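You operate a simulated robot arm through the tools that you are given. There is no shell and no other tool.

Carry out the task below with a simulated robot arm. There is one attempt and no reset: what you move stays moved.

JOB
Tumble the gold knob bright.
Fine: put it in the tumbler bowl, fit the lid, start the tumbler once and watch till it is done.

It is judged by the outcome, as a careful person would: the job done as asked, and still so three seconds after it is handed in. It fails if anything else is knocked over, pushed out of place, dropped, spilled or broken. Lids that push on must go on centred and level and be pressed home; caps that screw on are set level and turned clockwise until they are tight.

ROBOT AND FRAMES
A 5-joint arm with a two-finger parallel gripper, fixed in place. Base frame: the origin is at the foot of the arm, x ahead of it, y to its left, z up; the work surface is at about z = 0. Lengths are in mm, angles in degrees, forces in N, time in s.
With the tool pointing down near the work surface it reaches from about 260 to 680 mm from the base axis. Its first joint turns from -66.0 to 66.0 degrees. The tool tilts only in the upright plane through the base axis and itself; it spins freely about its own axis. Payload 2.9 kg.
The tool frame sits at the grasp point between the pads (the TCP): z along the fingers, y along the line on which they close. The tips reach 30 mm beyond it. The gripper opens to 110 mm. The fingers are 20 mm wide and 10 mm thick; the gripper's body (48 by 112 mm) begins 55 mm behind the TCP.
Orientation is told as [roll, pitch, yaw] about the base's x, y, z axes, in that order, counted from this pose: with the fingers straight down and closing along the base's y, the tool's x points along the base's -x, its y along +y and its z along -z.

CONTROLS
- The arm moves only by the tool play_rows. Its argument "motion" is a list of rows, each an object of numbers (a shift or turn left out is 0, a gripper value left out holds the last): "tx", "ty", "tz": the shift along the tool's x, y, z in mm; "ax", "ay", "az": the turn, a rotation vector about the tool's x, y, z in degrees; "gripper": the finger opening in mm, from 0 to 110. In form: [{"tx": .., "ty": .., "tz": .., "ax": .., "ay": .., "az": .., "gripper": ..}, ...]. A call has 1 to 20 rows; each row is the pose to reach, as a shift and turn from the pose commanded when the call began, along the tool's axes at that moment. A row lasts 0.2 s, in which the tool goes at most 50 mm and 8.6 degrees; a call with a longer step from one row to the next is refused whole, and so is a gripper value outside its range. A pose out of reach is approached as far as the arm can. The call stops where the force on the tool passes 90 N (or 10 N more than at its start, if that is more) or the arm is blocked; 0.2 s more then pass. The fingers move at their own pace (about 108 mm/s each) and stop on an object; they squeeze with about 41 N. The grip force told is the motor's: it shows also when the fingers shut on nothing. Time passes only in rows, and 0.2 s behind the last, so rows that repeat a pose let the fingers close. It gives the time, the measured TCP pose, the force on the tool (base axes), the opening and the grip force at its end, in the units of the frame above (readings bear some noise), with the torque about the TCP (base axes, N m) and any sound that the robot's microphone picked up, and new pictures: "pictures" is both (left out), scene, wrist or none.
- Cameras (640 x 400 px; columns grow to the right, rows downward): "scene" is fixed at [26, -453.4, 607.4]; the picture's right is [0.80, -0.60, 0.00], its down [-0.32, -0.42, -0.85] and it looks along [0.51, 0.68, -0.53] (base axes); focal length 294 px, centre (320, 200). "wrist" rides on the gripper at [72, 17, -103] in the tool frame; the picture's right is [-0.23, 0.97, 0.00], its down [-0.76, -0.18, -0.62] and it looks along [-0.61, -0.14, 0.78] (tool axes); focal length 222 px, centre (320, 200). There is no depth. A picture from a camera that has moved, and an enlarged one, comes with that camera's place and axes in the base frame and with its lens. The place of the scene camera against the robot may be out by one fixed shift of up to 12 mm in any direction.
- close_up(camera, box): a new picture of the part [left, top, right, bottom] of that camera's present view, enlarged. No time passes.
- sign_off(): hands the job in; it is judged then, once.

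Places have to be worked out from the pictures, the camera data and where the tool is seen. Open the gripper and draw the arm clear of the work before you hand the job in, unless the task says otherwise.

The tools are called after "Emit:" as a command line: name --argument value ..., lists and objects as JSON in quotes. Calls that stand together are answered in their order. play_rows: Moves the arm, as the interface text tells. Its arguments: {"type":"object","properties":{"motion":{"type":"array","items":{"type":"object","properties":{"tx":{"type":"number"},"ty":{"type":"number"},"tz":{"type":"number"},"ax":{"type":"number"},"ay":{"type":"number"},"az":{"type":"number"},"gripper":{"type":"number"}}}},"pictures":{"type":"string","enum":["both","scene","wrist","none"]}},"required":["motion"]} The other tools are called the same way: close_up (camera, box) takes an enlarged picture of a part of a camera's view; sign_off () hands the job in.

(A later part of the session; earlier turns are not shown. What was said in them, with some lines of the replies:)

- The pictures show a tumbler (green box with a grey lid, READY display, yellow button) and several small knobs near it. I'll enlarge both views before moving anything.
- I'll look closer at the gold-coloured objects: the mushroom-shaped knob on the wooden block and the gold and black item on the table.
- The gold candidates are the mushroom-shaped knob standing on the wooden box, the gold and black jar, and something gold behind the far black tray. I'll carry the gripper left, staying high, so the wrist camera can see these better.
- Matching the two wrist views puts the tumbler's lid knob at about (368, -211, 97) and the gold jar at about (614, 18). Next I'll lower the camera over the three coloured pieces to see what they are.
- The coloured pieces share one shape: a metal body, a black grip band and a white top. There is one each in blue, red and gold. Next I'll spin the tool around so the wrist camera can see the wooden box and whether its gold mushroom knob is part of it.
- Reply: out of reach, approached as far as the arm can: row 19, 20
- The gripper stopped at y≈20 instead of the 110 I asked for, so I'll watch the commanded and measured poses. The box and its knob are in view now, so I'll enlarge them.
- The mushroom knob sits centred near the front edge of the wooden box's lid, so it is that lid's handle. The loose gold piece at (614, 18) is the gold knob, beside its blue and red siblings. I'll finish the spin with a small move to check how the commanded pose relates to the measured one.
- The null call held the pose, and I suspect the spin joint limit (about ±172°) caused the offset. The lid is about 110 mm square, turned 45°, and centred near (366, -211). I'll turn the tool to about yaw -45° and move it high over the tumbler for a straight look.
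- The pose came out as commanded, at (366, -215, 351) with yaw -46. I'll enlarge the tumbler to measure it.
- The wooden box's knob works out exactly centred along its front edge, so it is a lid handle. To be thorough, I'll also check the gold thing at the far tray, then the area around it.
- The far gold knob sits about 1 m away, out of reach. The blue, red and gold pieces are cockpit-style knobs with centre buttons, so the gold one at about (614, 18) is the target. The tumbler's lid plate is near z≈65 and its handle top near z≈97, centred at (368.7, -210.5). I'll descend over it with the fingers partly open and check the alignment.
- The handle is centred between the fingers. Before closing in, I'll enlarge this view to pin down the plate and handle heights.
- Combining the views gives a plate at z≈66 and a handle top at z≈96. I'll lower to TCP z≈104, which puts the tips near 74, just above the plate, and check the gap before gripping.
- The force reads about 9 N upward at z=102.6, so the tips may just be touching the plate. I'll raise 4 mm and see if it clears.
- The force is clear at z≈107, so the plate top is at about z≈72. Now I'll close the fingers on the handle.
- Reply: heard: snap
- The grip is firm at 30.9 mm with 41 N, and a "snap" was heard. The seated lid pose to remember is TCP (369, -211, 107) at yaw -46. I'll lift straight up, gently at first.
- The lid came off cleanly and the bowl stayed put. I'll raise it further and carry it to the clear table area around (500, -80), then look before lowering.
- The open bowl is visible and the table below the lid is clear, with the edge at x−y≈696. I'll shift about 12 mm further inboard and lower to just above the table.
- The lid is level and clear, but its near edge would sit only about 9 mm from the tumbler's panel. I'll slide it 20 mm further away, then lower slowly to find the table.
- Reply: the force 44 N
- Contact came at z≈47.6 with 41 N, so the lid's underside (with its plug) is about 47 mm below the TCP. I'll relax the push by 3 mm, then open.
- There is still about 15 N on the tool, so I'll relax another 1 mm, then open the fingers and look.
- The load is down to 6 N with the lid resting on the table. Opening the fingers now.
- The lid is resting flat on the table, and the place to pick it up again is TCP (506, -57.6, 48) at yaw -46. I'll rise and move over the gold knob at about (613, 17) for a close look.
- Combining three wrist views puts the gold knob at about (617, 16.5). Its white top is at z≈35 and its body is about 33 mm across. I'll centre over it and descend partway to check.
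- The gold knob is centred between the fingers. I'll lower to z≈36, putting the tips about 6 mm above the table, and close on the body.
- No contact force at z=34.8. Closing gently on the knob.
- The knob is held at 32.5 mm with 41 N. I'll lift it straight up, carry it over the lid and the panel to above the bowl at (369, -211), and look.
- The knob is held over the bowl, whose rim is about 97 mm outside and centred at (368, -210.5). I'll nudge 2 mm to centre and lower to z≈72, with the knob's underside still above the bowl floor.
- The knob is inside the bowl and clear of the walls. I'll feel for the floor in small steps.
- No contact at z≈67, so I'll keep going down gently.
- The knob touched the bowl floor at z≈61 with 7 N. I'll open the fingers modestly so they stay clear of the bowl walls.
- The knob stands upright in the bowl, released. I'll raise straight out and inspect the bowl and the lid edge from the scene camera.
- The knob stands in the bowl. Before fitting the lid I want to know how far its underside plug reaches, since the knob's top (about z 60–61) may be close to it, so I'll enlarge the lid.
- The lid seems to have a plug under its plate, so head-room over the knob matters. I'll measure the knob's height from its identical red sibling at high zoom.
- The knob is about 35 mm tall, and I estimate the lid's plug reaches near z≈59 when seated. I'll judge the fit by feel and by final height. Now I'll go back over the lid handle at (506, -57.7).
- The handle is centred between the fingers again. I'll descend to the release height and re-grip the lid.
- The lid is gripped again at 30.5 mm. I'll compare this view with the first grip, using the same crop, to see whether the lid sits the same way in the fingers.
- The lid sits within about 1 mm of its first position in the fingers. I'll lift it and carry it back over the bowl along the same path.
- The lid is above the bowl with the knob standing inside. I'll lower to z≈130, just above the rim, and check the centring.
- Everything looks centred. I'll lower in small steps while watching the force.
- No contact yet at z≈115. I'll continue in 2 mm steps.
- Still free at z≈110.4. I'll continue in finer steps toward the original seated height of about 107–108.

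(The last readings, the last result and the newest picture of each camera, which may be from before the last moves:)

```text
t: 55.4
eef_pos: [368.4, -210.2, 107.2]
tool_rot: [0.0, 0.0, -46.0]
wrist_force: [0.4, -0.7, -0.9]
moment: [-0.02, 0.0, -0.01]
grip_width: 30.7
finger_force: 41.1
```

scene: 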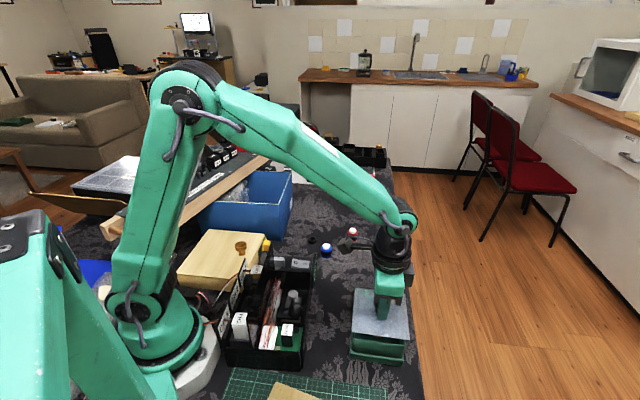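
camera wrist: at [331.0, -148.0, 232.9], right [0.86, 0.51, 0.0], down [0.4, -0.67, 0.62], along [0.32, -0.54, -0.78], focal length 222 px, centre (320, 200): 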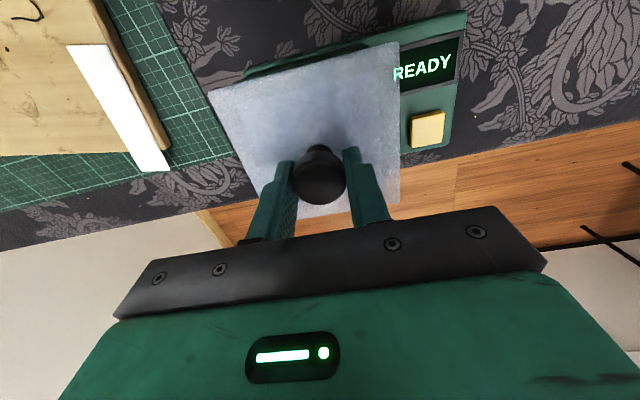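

It reached the original seated height with no resistance, so the knob clears. Now I'll press it home gently.

Emit:
play_rows --motion '[{"tz": 0.7}, {"tz": 1.5}, {"tz": 1.5}]' --pictures "none"

Emit:
play_rows --motion '[{"tz": 0.7}, {"tz": 1.5}, {"tz": 1.5}]' --pictures "both"

Emit:
close_up --camera "scene" --box '[335, 270, 425, 370]'

```text
t: 56.2
eef_pos: [367.9, -211.2, 108.3]
tool_rot: [0.0, 0.0, -46.2]
wrist_force: [-28.4, -5.0, 40.5]
moment: [-0.11, 0.62, 0.03]
grip_width: 30.8
finger_force: 41.1
heard: snap
```

```text
t: 57.0
eef_pos: [368.9, -210.9, 107.5]
tool_rot: [0.0, -0.2, -46.2]
wrist_force: [-32.1, -18.6, 45.1]
moment: [-0.28, 0.68, 0.04]
grip_width: 31.1
finger_force: 41.5
camera wrist: at [331.4, -148.7, 209.0], right [0.86, 0.51, 0.0], down [0.4, -0.67, 0.62], along [0.32, -0.54, -0.78], focal length 222 px, centre (320, 200)
```

scene: 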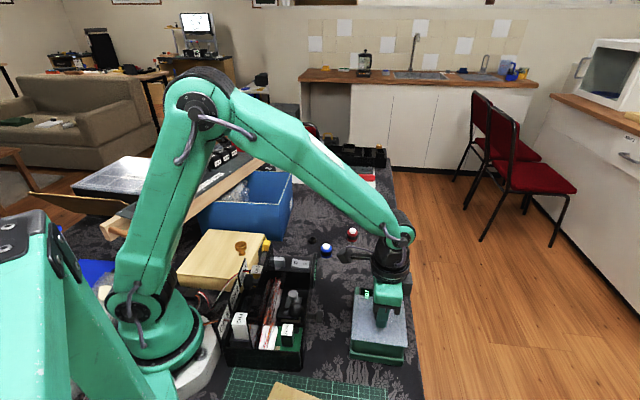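
wrist: 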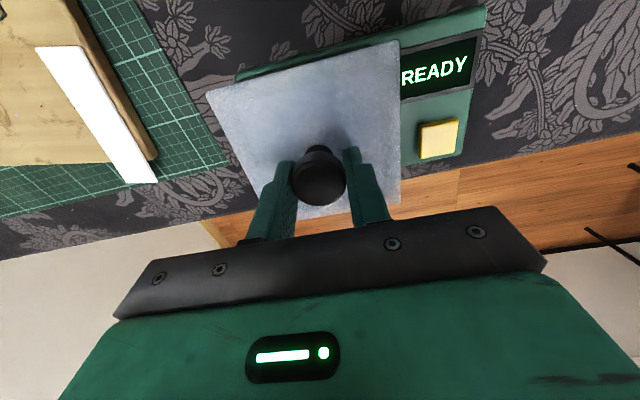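

```text
4.00 times, centred on (380, 320) of scene
camera zoom: at [25.8, -453.3, 607.5], right [0.8, -0.6, 0.0], down [-0.32, -0.42, -0.85], along [0.51, 0.68, -0.53], focal length 1174 px, centre (80, -280)
```

zoom: 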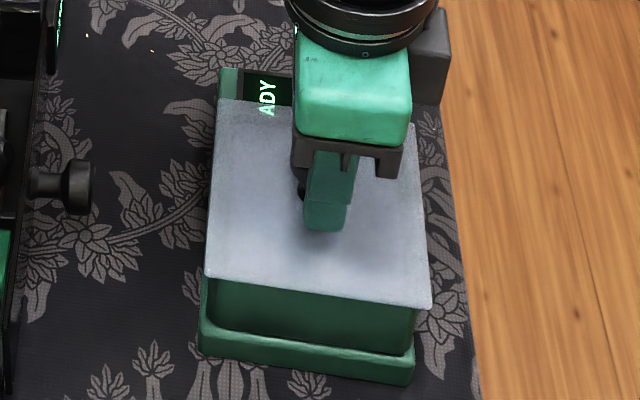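

A "snap" sounded as the lid was pressed with about 40 N, and it now sits exactly where it was originally. I'll ease off the push without pulling up, then open the fingers.

Emit:
play_rows --motion '[{"tz": -1.5}, {"tz": -2.3}, {"tz": -2.3}]' --pictures "none"

```text
t: 57.8
eef_pos: [369.5, -210.3, 105.9]
tool_rot: [0.0, 0.0, -46.0]
wrist_force: [-5.9, -18.1, 3.2]
moment: [-0.67, -0.14, -0.24]
grip_width: 30.8
finger_force: 41.1
```

The vertical load is nearly gone (3 N). Opening the fingers to release the handle.

Emit:
play_rows --motion '[{"gripper": 34}, {"gripper": 42}, {"gripper": 55}, {"gripper": 60}, {"gripper": 60}]' --pictures "both"

Emit:
close_up --camera "wrist" --box '[190, 20, 450, 220]'

```text
t: 59.0
eef_pos: [368.2, -211.1, 106.2]
tool_rot: [-0.1, 0.0, -46.0]
wrist_force: [0.1, 0.6, 0.1]
moment: [0.0, -0.01, -0.02]
grip_width: 60.1
finger_force: 0.2
camera wrist: at [331.4, -147.6, 210.0], right [0.86, 0.51, 0.0], down [0.4, -0.67, 0.62], along [0.32, -0.54, -0.78], focal length 222 px, centre (320, 200)
```

scene: 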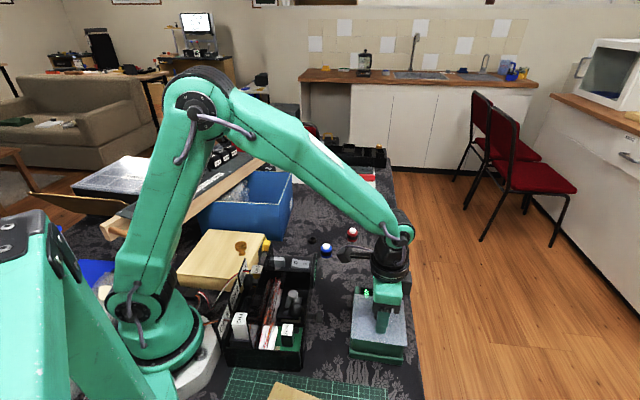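
wrist: 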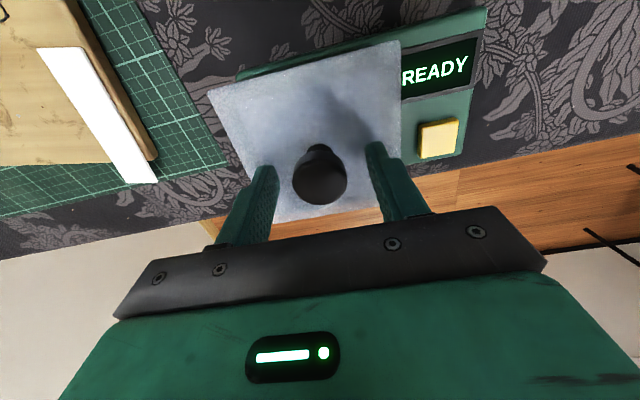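

```text
2.00 times, centred on (320, 120) of wrist
camera zoom: at [331.4, -147.6, 210.0], right [0.86, 0.51, 0.0], down [0.4, -0.67, 0.62], along [0.32, -0.54, -0.78], focal length 444 px, centre (320, 360)
```

zoom: 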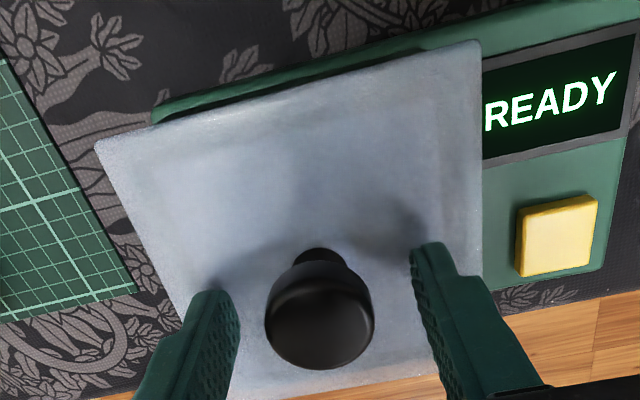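

The lid is released and level. I'll rise clear, close the fingers, and look again before a central check-press on the handle to be sure it is fully home.

Emit:
play_rows --motion '[{"tz": -15}, {"tz": -40}, {"tz": -65}, {"tz": -65, "gripper": 30}, {"tz": -65, "gripper": 0}, {"tz": -65, "gripper": 0}, {"tz": -65, "gripper": 0}]' --pictures "both"

Emit:
close_up --camera "scene" --box '[335, 270, 425, 370]'

Emit:
close_up --camera "wrist" --box '[190, 20, 450, 220]'

```text
t: 60.6
eef_pos: [369.9, -211.7, 173.4]
tool_rot: [0.0, 0.0, -46.0]
wrist_force: [0.0, -0.5, 0.1]
moment: [-0.04, 0.0, -0.01]
grip_width: 0.0
finger_force: 37.5
camera wrist: at [331.9, -148.5, 275.8], right [0.86, 0.51, 0.0], down [0.4, -0.67, 0.62], along [0.32, -0.54, -0.78], focal length 222 px, centre (320, 200)
```

scene: 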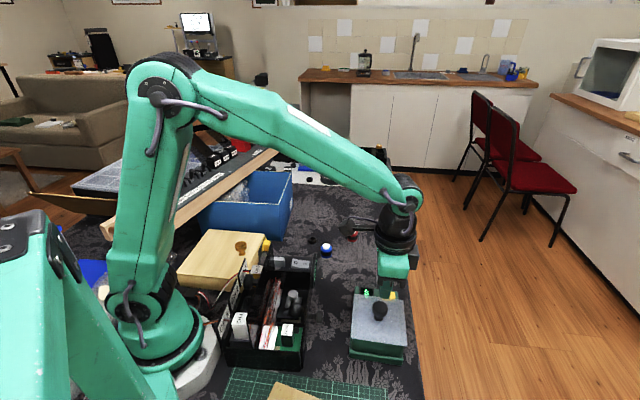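
wrist: 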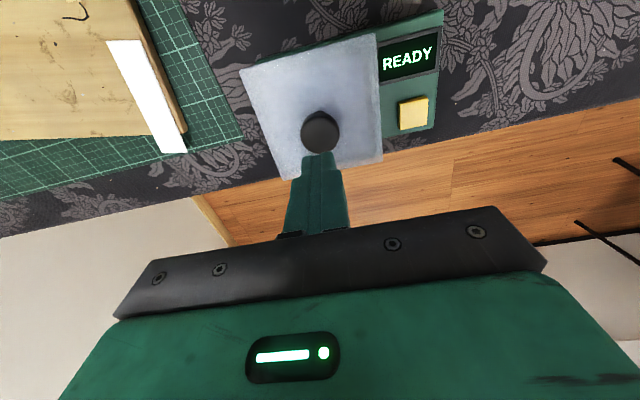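

```text
4.00 times, centred on (380, 320) of scene
camera zoom: at [26.0, -453.4, 607.4], right [0.8, -0.6, 0.0], down [-0.32, -0.42, -0.85], along [0.51, 0.68, -0.53], focal length 1174 px, centre (80, -280)
```

zoom: 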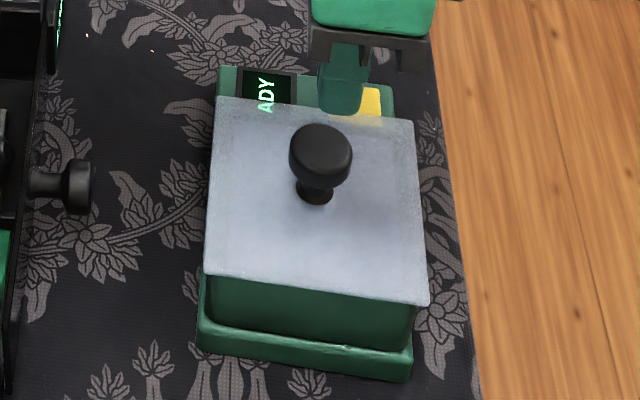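

```text
2.00 times, centred on (320, 120) of wrist
camera zoom: at [331.9, -148.5, 275.8], right [0.86, 0.51, 0.0], down [0.4, -0.67, 0.62], along [0.32, -0.54, -0.78], focal length 444 px, centre (320, 360)
```

zoom: 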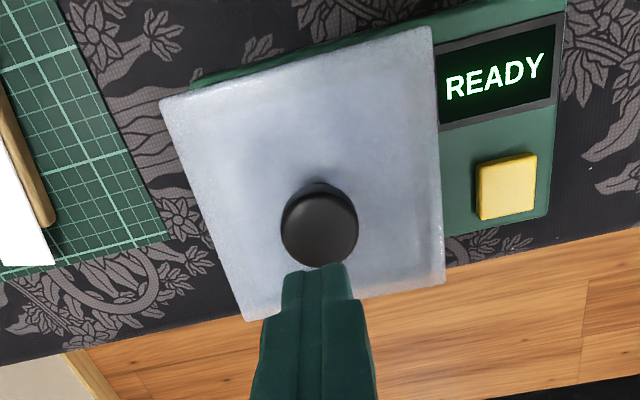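

I'll take a finer look at the lid-to-rim line to confirm the lid is level and seated.

Emit:
close_up --camera "scene" --box '[346, 325, 412, 368]'

Emit:
close_up --camera "wrist" --box '[360, 10, 460, 140]'

```text
9.30 times, centred on (379, 346) of scene
camera zoom: at [26.0, -453.4, 607.4], right [0.8, -0.6, 0.0], down [-0.32, -0.42, -0.85], along [0.51, 0.68, -0.53], focal length 2731 px, centre (-229, -1163)
```

zoom: 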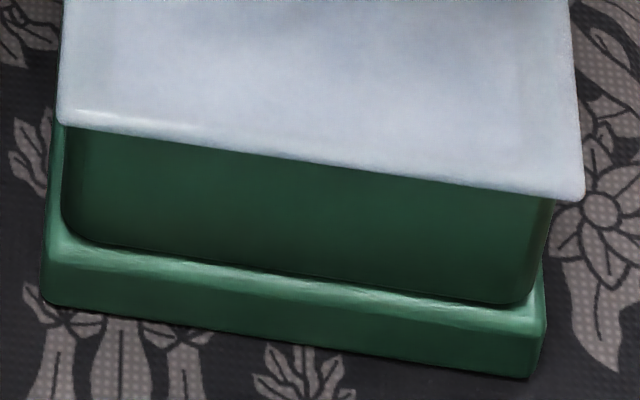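

```text
3.08 times, centred on (410, 75) of wrist
camera zoom: at [331.9, -148.5, 275.8], right [0.86, 0.51, 0.0], down [0.4, -0.67, 0.62], along [0.32, -0.54, -0.78], focal length 684 px, centre (43, 585)
```

zoom: 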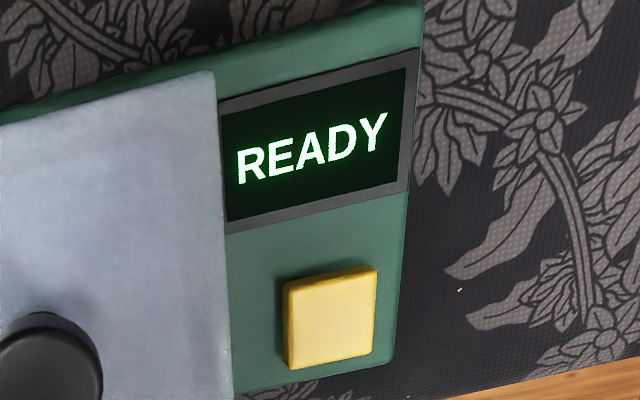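

The lid looks seated and level. I'll do a gentle central check-press on the handle with closed fingertips: first approach, then small steps.

Emit:
play_rows --motion '[{"tz": 15}, {"tz": 28}, {"tz": 33}, {"tz": 33}]' --pictures "none"

Emit:
play_rows --motion '[{"tz": 1.5}, {"tz": 3}, {"tz": 3}]' --pictures "none"

```text
t: 61.6
eef_pos: [368.6, -211.1, 140.6]
tool_rot: [0.0, 0.0, -46.0]
wrist_force: [0.3, 0.1, -0.3]
moment: [-0.02, -0.03, 0.0]
grip_width: 0.0
finger_force: 37.9
```

```text
t: 62.4
eef_pos: [370.3, -211.8, 136.7]
tool_rot: [0.0, -0.1, -46.1]
wrist_force: [-8.6, -2.3, 16.3]
moment: [-0.05, 0.25, 0.0]
grip_width: 0.2
finger_force: 37.6
```

Contact with the handle top came at z≈136.7 with 16 N. I'll press slightly more and see whether anything gives.

Emit:
play_rows --motion '[{"tz": 0.6}, {"tz": 1.2}, {"tz": 1.2}]' --pictures "none"

```text
t: 63.2
eef_pos: [370.1, -211.3, 136.2]
tool_rot: [0.1, -0.1, -46.1]
wrist_force: [-21.6, -2.3, 48.4]
moment: [-0.01, 0.7, -0.01]
grip_width: 0.3
finger_force: 37.2
```

48 N central press with no further movement, so the lid is fully home. The yellow button triangulates to about (457.5, -162) with its top near z≈33. I'll rise and move above it with the fingers closed.

Emit:
play_rows --motion '[{"tz": -10}, {"tz": -30}, {"tz": -50}, {"tz": -50, "tx": -9, "ty": 32}, {"tz": -50, "tx": -18, "ty": 66}, {"tz": -50, "tx": -26, "ty": 97.5}, {"tz": -50, "tx": -26, "ty": 97.5}]' --pictures "both"

Emit:
close_up --camera "wrist" --box '[190, 20, 450, 220]'

Emit:
close_up --camera "scene" --box '[335, 270, 425, 370]'

```text
t: 64.8
eef_pos: [458.1, -159.6, 185.0]
tool_rot: [0.0, 0.1, -46.0]
wrist_force: [-0.3, 0.5, 0.9]
moment: [0.0, 0.01, 0.02]
grip_width: 0.0
finger_force: 37.8
camera wrist: at [421.0, -97.3, 286.9], right [0.86, 0.51, 0.0], down [0.4, -0.67, 0.62], along [0.32, -0.54, -0.78], focal length 222 px, centre (320, 200)
```

scene: 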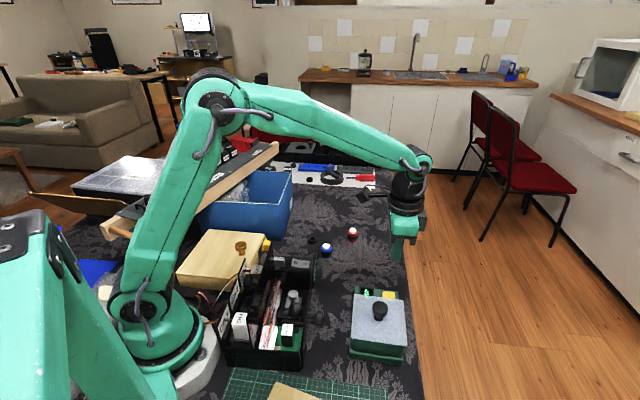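
wrist: 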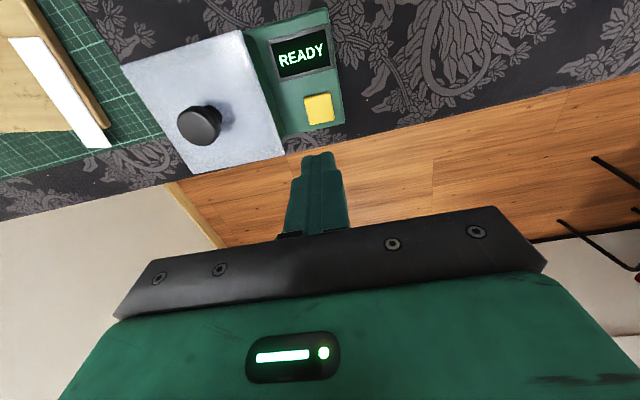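

```text
2.00 times, centred on (320, 120) of wrist
camera zoom: at [421.0, -97.3, 286.9], right [0.86, 0.51, 0.0], down [0.4, -0.67, 0.62], along [0.32, -0.54, -0.78], focal length 444 px, centre (320, 360)
```

zoom: 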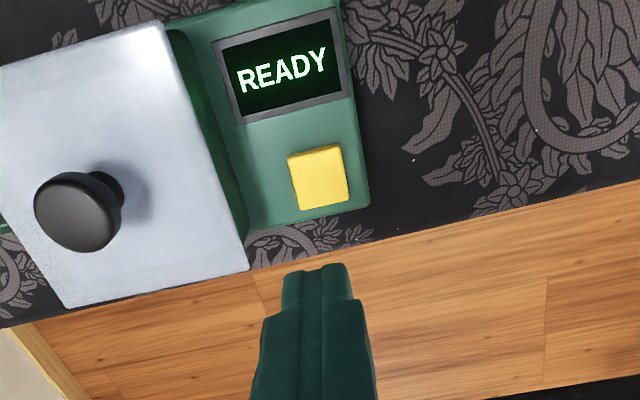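

```text
4.00 times, centred on (380, 320) of scene
camera zoom: at [26.0, -453.4, 607.4], right [0.8, -0.6, 0.0], down [-0.32, -0.42, -0.85], along [0.51, 0.68, -0.53], focal length 1174 px, centre (80, -280)
```

zoom: 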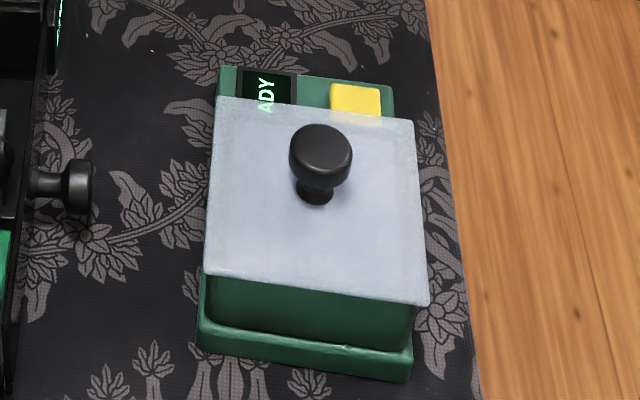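

The fingertips are aligned over the yellow button. I'll descend to just above it.

Emit:
play_rows --motion '[{"tz": 30}, {"tz": 60}, {"tz": 85}, {"tz": 103}, {"tz": 110}, {"tz": 110}]' --pictures "both"

Emit:
close_up --camera "wrist" --box '[190, 20, 450, 220]'

```text
t: 66.2
eef_pos: [458.7, -162.7, 75.2]
tool_rot: [0.0, 0.0, -46.0]
wrist_force: [0.8, -0.4, -0.6]
moment: [-0.01, -0.03, 0.0]
grip_width: 0.0
finger_force: 38.1
camera wrist: at [420.4, -98.7, 178.2], right [0.86, 0.51, 0.0], down [0.4, -0.67, 0.62], along [0.32, -0.54, -0.78], focal length 222 px, centre (320, 200)
```

scene: 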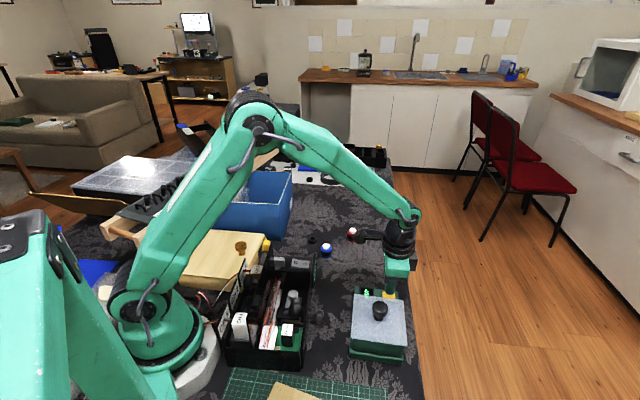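
wrist: 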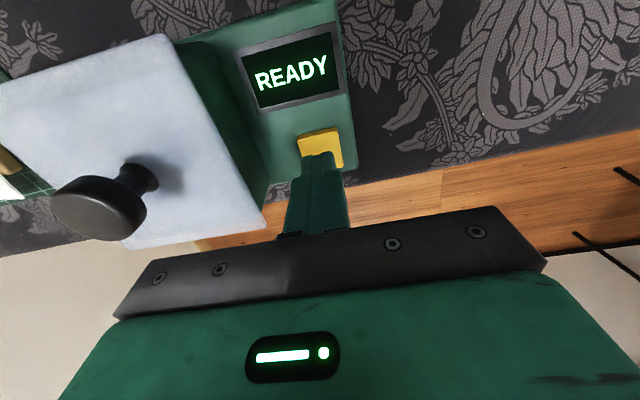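

```text
2.00 times, centred on (320, 120) of wrist
camera zoom: at [420.4, -98.7, 178.2], right [0.86, 0.51, 0.0], down [0.4, -0.67, 0.62], along [0.32, -0.54, -0.78], focal length 444 px, centre (320, 360)
```

zoom: 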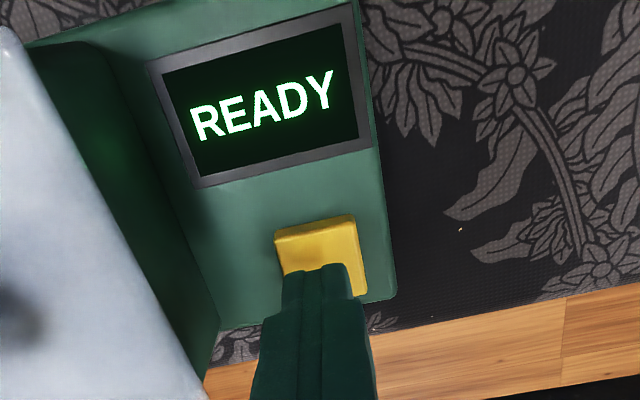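

The tips are right above the button and the display still reads READY. I'll press down in fine steps and check the display after each call, so that it is only one press.

Emit:
play_rows --motion '[{"tz": 2.5}, {"tz": 5}, {"tz": 7}, {"tz": 7}]' --pictures "wrist"

```text
t: 67.2
eef_pos: [457.9, -162.0, 68.6]
tool_rot: [0.0, 0.0, -46.0]
wrist_force: [-0.8, 0.5, 0.1]
moment: [-0.01, -0.02, -0.04]
grip_width: 0.0
finger_force: 37.9
camera wrist: at [420.1, -99.3, 171.6], right [0.86, 0.51, 0.0], down [0.4, -0.67, 0.62], along [0.32, -0.54, -0.78], focal length 222 px, centre (320, 200)
```

wrist: 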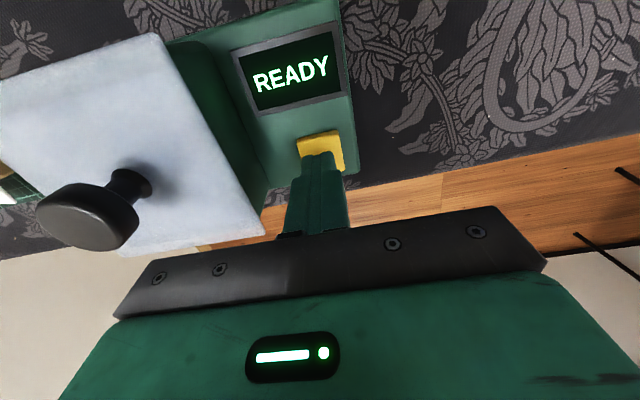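

No contact yet at z≈68. I'll keep going down in small steps.

Emit:
play_rows --motion '[{"tz": 1.5}, {"tz": 3}, {"tz": 3}]' --pictures "wrist"

```text
t: 68.0
eef_pos: [457.2, -161.3, 64.5]
tool_rot: [-0.1, 0.0, -46.0]
wrist_force: [-0.2, -0.2, -0.3]
moment: [-0.04, 0.01, 0.01]
grip_width: 0.1
finger_force: 37.6
camera wrist: at [420.3, -99.0, 167.7], right [0.86, 0.51, 0.0], down [0.4, -0.67, 0.62], along [0.32, -0.54, -0.78], focal length 222 px, centre (320, 200)
```

wrist: 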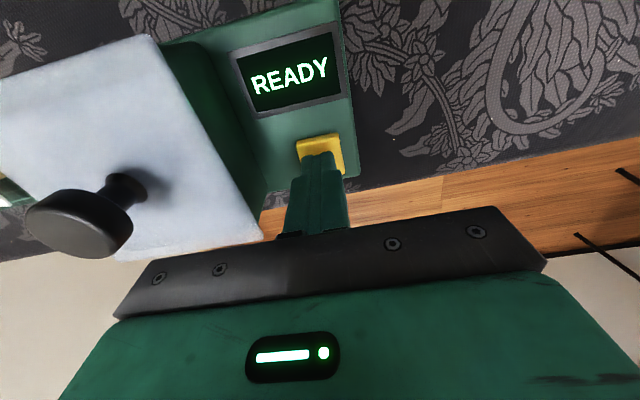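

Still free at z≈64.5 and the display reads READY. Next small step.

Emit:
play_rows --motion '[{"tz": 1}, {"tz": 2}, {"tz": 2}]' --pictures "wrist"

```text
t: 68.8
eef_pos: [458.9, -161.0, 63.4]
tool_rot: [-0.1, 0.0, -45.9]
wrist_force: [-0.9, -0.4, -0.6]
moment: [0.01, 0.04, 0.03]
grip_width: 0.1
finger_force: 37.4
camera wrist: at [420.6, -98.6, 165.8], right [0.86, 0.51, 0.0], down [0.4, -0.67, 0.62], along [0.32, -0.54, -0.78], focal length 222 px, centre (320, 200)
```

wrist: 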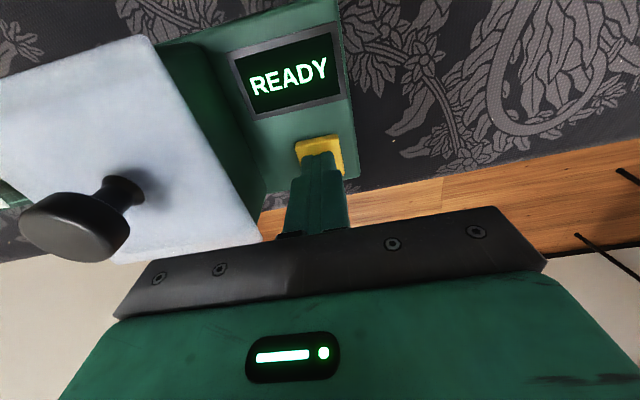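

No contact force yet at z≈63, so I'll take another small step.

Emit:
play_rows --motion '[{"tz": 1}, {"tz": 2}, {"tz": 2}]' --pictures "wrist"

```text
t: 69.6
eef_pos: [458.4, -161.4, 59.9]
tool_rot: [0.0, 0.0, -46.0]
wrist_force: [-0.7, 0.1, -0.2]
moment: [0.0, 0.01, -0.02]
grip_width: 0.0
finger_force: 37.7
camera wrist: at [420.3, -98.3, 163.1], right [0.86, 0.51, 0.0], down [0.4, -0.67, 0.62], along [0.32, -0.54, -0.78], focal length 222 px, centre (320, 200)
```

wrist: 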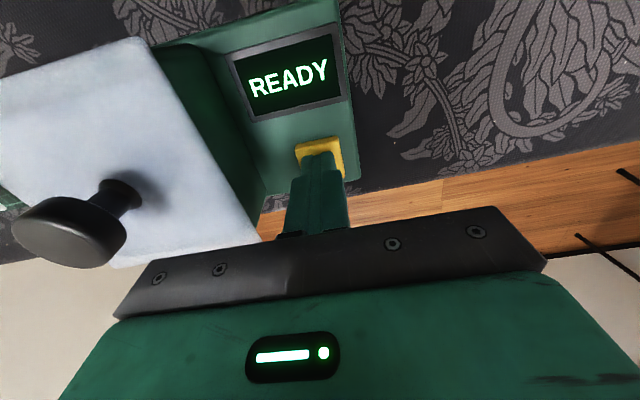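

Still no contact at z≈60. Let me verify the tips against the button in a close view and step down another 2 mm.

Emit:
play_rows --motion '[{"tz": 1}, {"tz": 2}, {"tz": 2}]' --pictures "wrist"

Emit:
close_up --camera "wrist" --box '[220, 20, 380, 200]'

Emit:
close_up --camera "scene" --box '[350, 270, 420, 320]'

```text
t: 70.4
eef_pos: [458.9, -161.5, 58.7]
tool_rot: [0.0, 0.0, -45.9]
wrist_force: [-0.2, 0.5, 0.9]
moment: [0.01, -0.01, -0.03]
grip_width: 0.3
finger_force: 37.8
camera wrist: at [420.0, -98.5, 161.7], right [0.86, 0.51, 0.0], down [0.4, -0.67, 0.62], along [0.32, -0.54, -0.78], focal length 222 px, centre (320, 200)
```

wrist: 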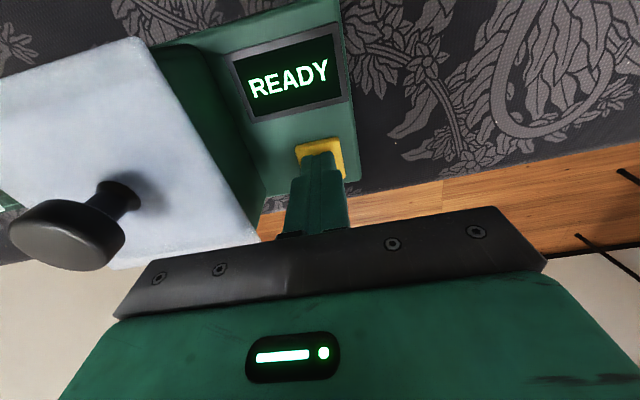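

```text
2.22 times, centred on (300, 110) of wrist
camera zoom: at [420.0, -98.5, 161.7], right [0.86, 0.51, 0.0], down [0.4, -0.67, 0.62], along [0.32, -0.54, -0.78], focal length 494 px, centre (364, 400)
```

zoom: 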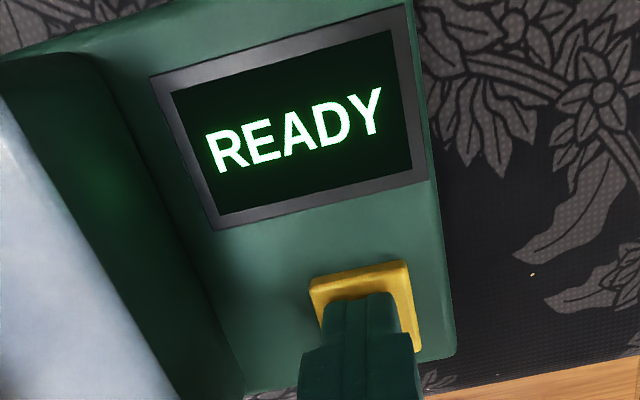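

```text
8.00 times, centred on (385, 295) of scene
camera zoom: at [26.0, -453.4, 607.4], right [0.8, -0.6, 0.0], down [-0.32, -0.42, -0.85], along [0.51, 0.68, -0.53], focal length 2348 px, centre (-200, -560)
```

zoom: 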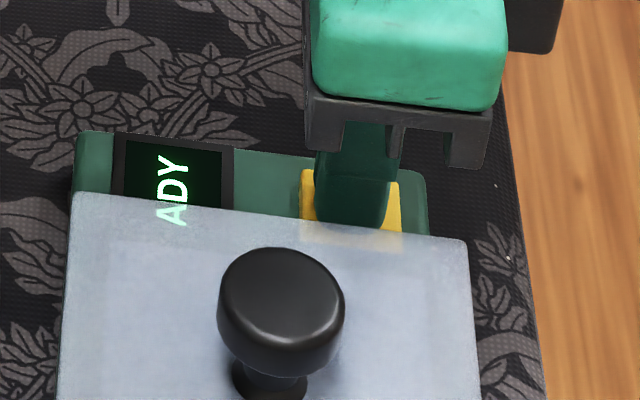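

The fingertips are centred over the button and just about touching it. Continuing down in small steps.

Emit:
play_rows --motion '[{"tz": 1}, {"tz": 2}, {"tz": 2}]' --pictures "wrist"

```text
t: 71.2
eef_pos: [458.5, -161.9, 57.1]
tool_rot: [0.1, 0.1, -45.9]
wrist_force: [-0.9, 0.5, 2.1]
moment: [-0.01, 0.02, 0.01]
grip_width: 0.1
finger_force: 37.8
heard: click
camera wrist: at [420.2, -98.7, 160.0], right [0.86, 0.51, 0.0], down [0.4, -0.67, 0.62], along [0.32, -0.54, -0.78], focal length 222 px, centre (320, 200)
```

wrist: 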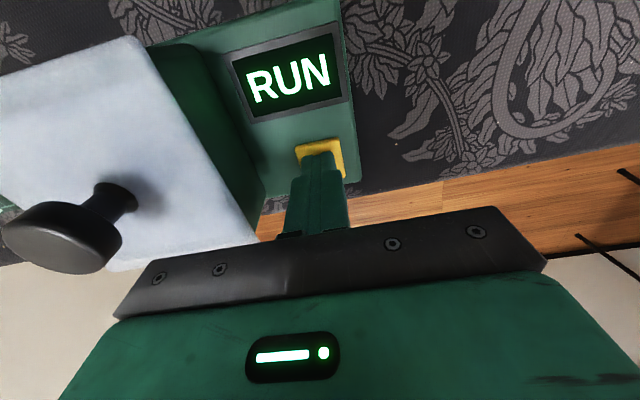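

A click sounded and the display now reads RUN, so the tumbler has started. I'll lift straight off the button without touching it again and hold clear above to watch.

Emit:
play_rows --motion '[{"tz": -15}, {"tz": -45}, {"tz": -85}, {"tz": -125}, {"tz": -140}, {"tz": -140}]' --pictures "both"

Emit:
close_up --camera "wrist" --box '[100, 0, 360, 200]'

```text
t: 72.6
eef_pos: [459.7, -161.2, 197.1]
tool_rot: [0.0, 0.1, -46.0]
wrist_force: [-0.1, 0.7, -0.3]
moment: [0.01, -0.03, -0.01]
grip_width: 0.2
finger_force: 37.1
camera wrist: at [421.1, -98.1, 300.5], right [0.86, 0.51, 0.0], down [0.4, -0.67, 0.62], along [0.32, -0.54, -0.78], focal length 222 px, centre (320, 200)
```

scene: 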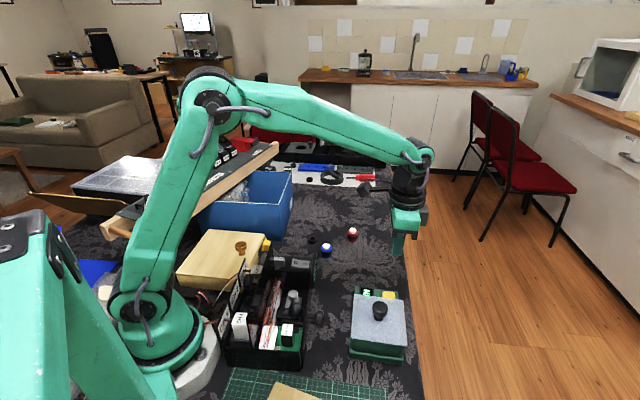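
wrist: 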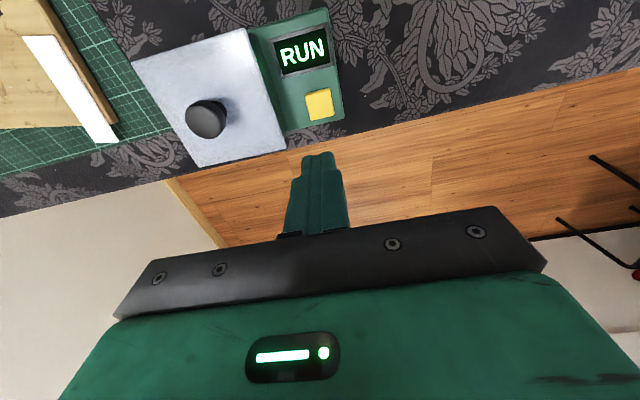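

```text
2.00 times, centred on (230, 100) of wrist
camera zoom: at [421.1, -98.1, 300.5], right [0.86, 0.51, 0.0], down [0.4, -0.67, 0.62], along [0.32, -0.54, -0.78], focal length 444 px, centre (500, 400)
```

zoom: 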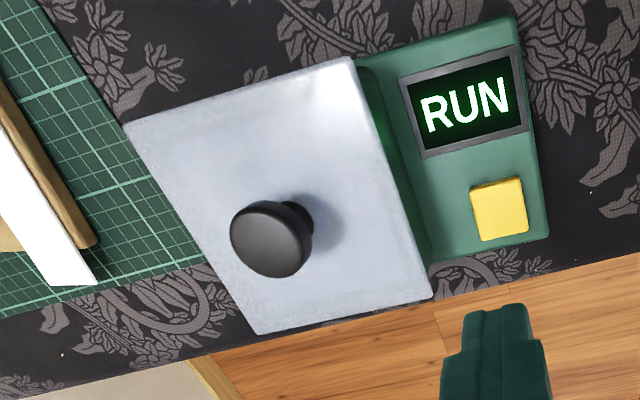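

The tumbler is running with the lid on. I'll hold still here, open the gripper, and watch the display as time passes.

Emit:
play_rows --motion '[{"gripper": 30}, {"gripper": 60}, {"gripper": 60}, {"gripper": 60}, {"gripper": 60}, {"gripper": 60}, {"gripper": 60}, {"gripper": 60}, {"gripper": 60}, {"gripper": 60}, {"gripper": 60}, {"gripper": 60}, {"gripper": 60}, {"gripper": 60}, {"gripper": 60}, {"gripper": 60}, {"gripper": 60}, {"gripper": 60}, {"gripper": 60}, {"gripper": 60}]' --pictures "wrist"

```text
t: 76.8
eef_pos: [458.8, -160.9, 196.6]
tool_rot: [-0.1, 0.0, -45.9]
wrist_force: [-0.3, -0.5, -0.8]
moment: [0.04, 0.03, -0.02]
grip_width: 60.1
finger_force: 0.0
camera wrist: at [421.1, -98.1, 300.1], right [0.86, 0.51, 0.0], down [0.4, -0.67, 0.62], along [0.32, -0.54, -0.78], focal length 222 px, centre (320, 200)
```

wrist: 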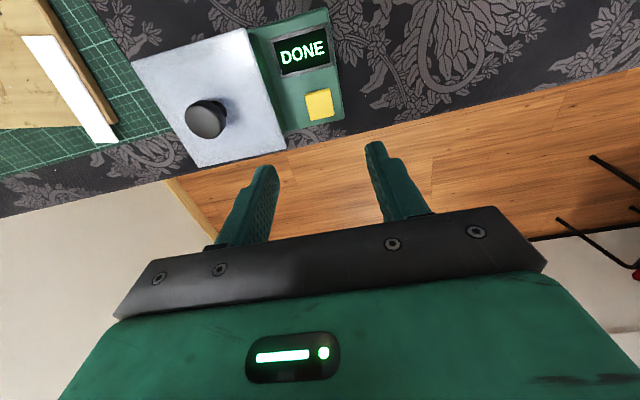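

The display reads DONE. I'll draw the arm up and clear of the tumbler, then check the whole scene once more.

Emit:
play_rows --motion '[{"tz": -30}, {"tz": -70}, {"tz": -110, "ty": 15}, {"tz": -140, "ty": 50}, {"tz": -150, "ty": 90}, {"tz": -150, "ty": 125}, {"tz": -150, "ty": 125}]' --pictures "both"

Emit:
close_up --camera "scene" --box '[335, 270, 425, 370]'

Emit:
close_up --camera "scene" --box '[220, 210, 420, 340]'

```text
t: 78.4
eef_pos: [548.1, -74.0, 347.2]
tool_rot: [0.0, -0.1, -46.1]
wrist_force: [0.7, 0.6, -0.2]
moment: [0.01, 0.01, 0.02]
grip_width: 60.0
finger_force: 0.0
camera wrist: at [509.5, -10.6, 450.2], right [0.86, 0.51, 0.0], down [0.4, -0.67, 0.62], along [0.32, -0.54, -0.78], focal length 222 px, centre (320, 200)
```

scene: 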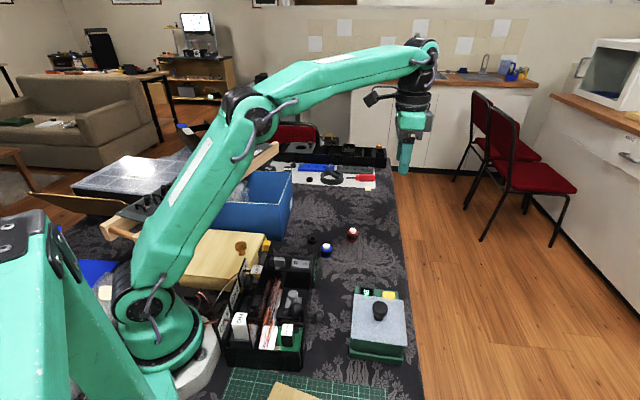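
wrist: 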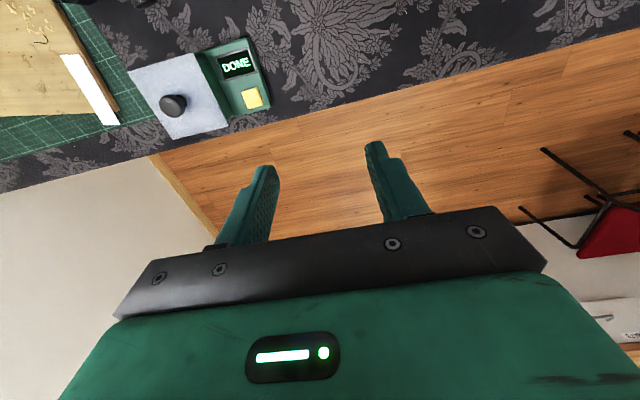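

```text
4.00 times, centred on (380, 320) of scene
camera zoom: at [26.0, -453.4, 607.4], right [0.8, -0.6, 0.0], down [-0.32, -0.42, -0.85], along [0.51, 0.68, -0.53], focal length 1174 px, centre (80, -280)
```

zoom: 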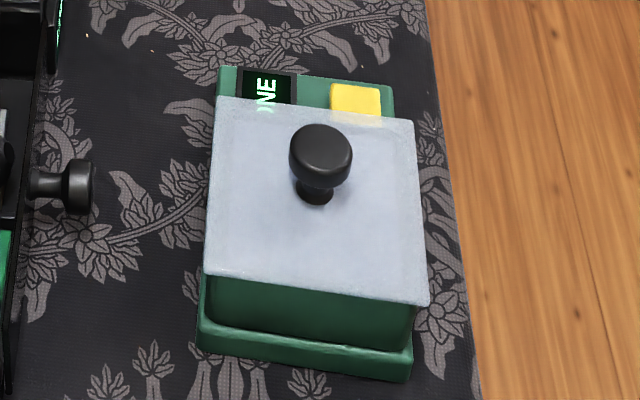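

```text
3.08 times, centred on (320, 275) of scene
camera zoom: at [26.0, -453.4, 607.4], right [0.8, -0.6, 0.0], down [-0.32, -0.42, -0.85], along [0.51, 0.68, -0.53], focal length 903 px, centre (320, -31)
```

zoom: 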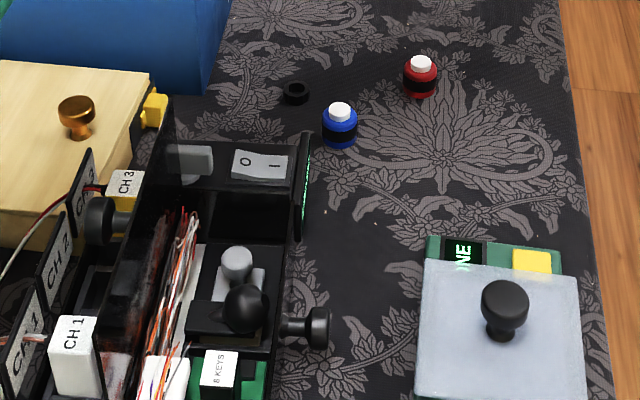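

The display shows DONE and the lid is level and home with the gold knob inside. Nothing else looks disturbed, and the arm is clear with the gripper open. Handing the job in.

Emit:
sign_off

```text
The job is handed in.
```

The gold knob has been tumbled and the tumbler's display reads DONE. I've handed the job in.

- **Knob:** it stood upright in the bowl when I closed the lid. I left it in there, since the job didn't ask to take it out.
- **Lid:** it's back on, centred and level. It snapped as it went home, and a firm press on the handle afterwards didn't move it any further.
- **Start:** I pressed the button once. It clicked, the display went to RUN, and I waited until it showed DONE.
- **Surroundings:** nothing was knocked over or dropped. The tumbler may have shifted by about 1 mm when I pressed the lid down.
- **Which knob:** I took "the gold knob" to be the loose one next to the blue and red ones. The wooden box also has a gold knob, but it's that lid's handle. A third one at the far tray was out of reach.

The arm is clear of the work and the gripper is open.
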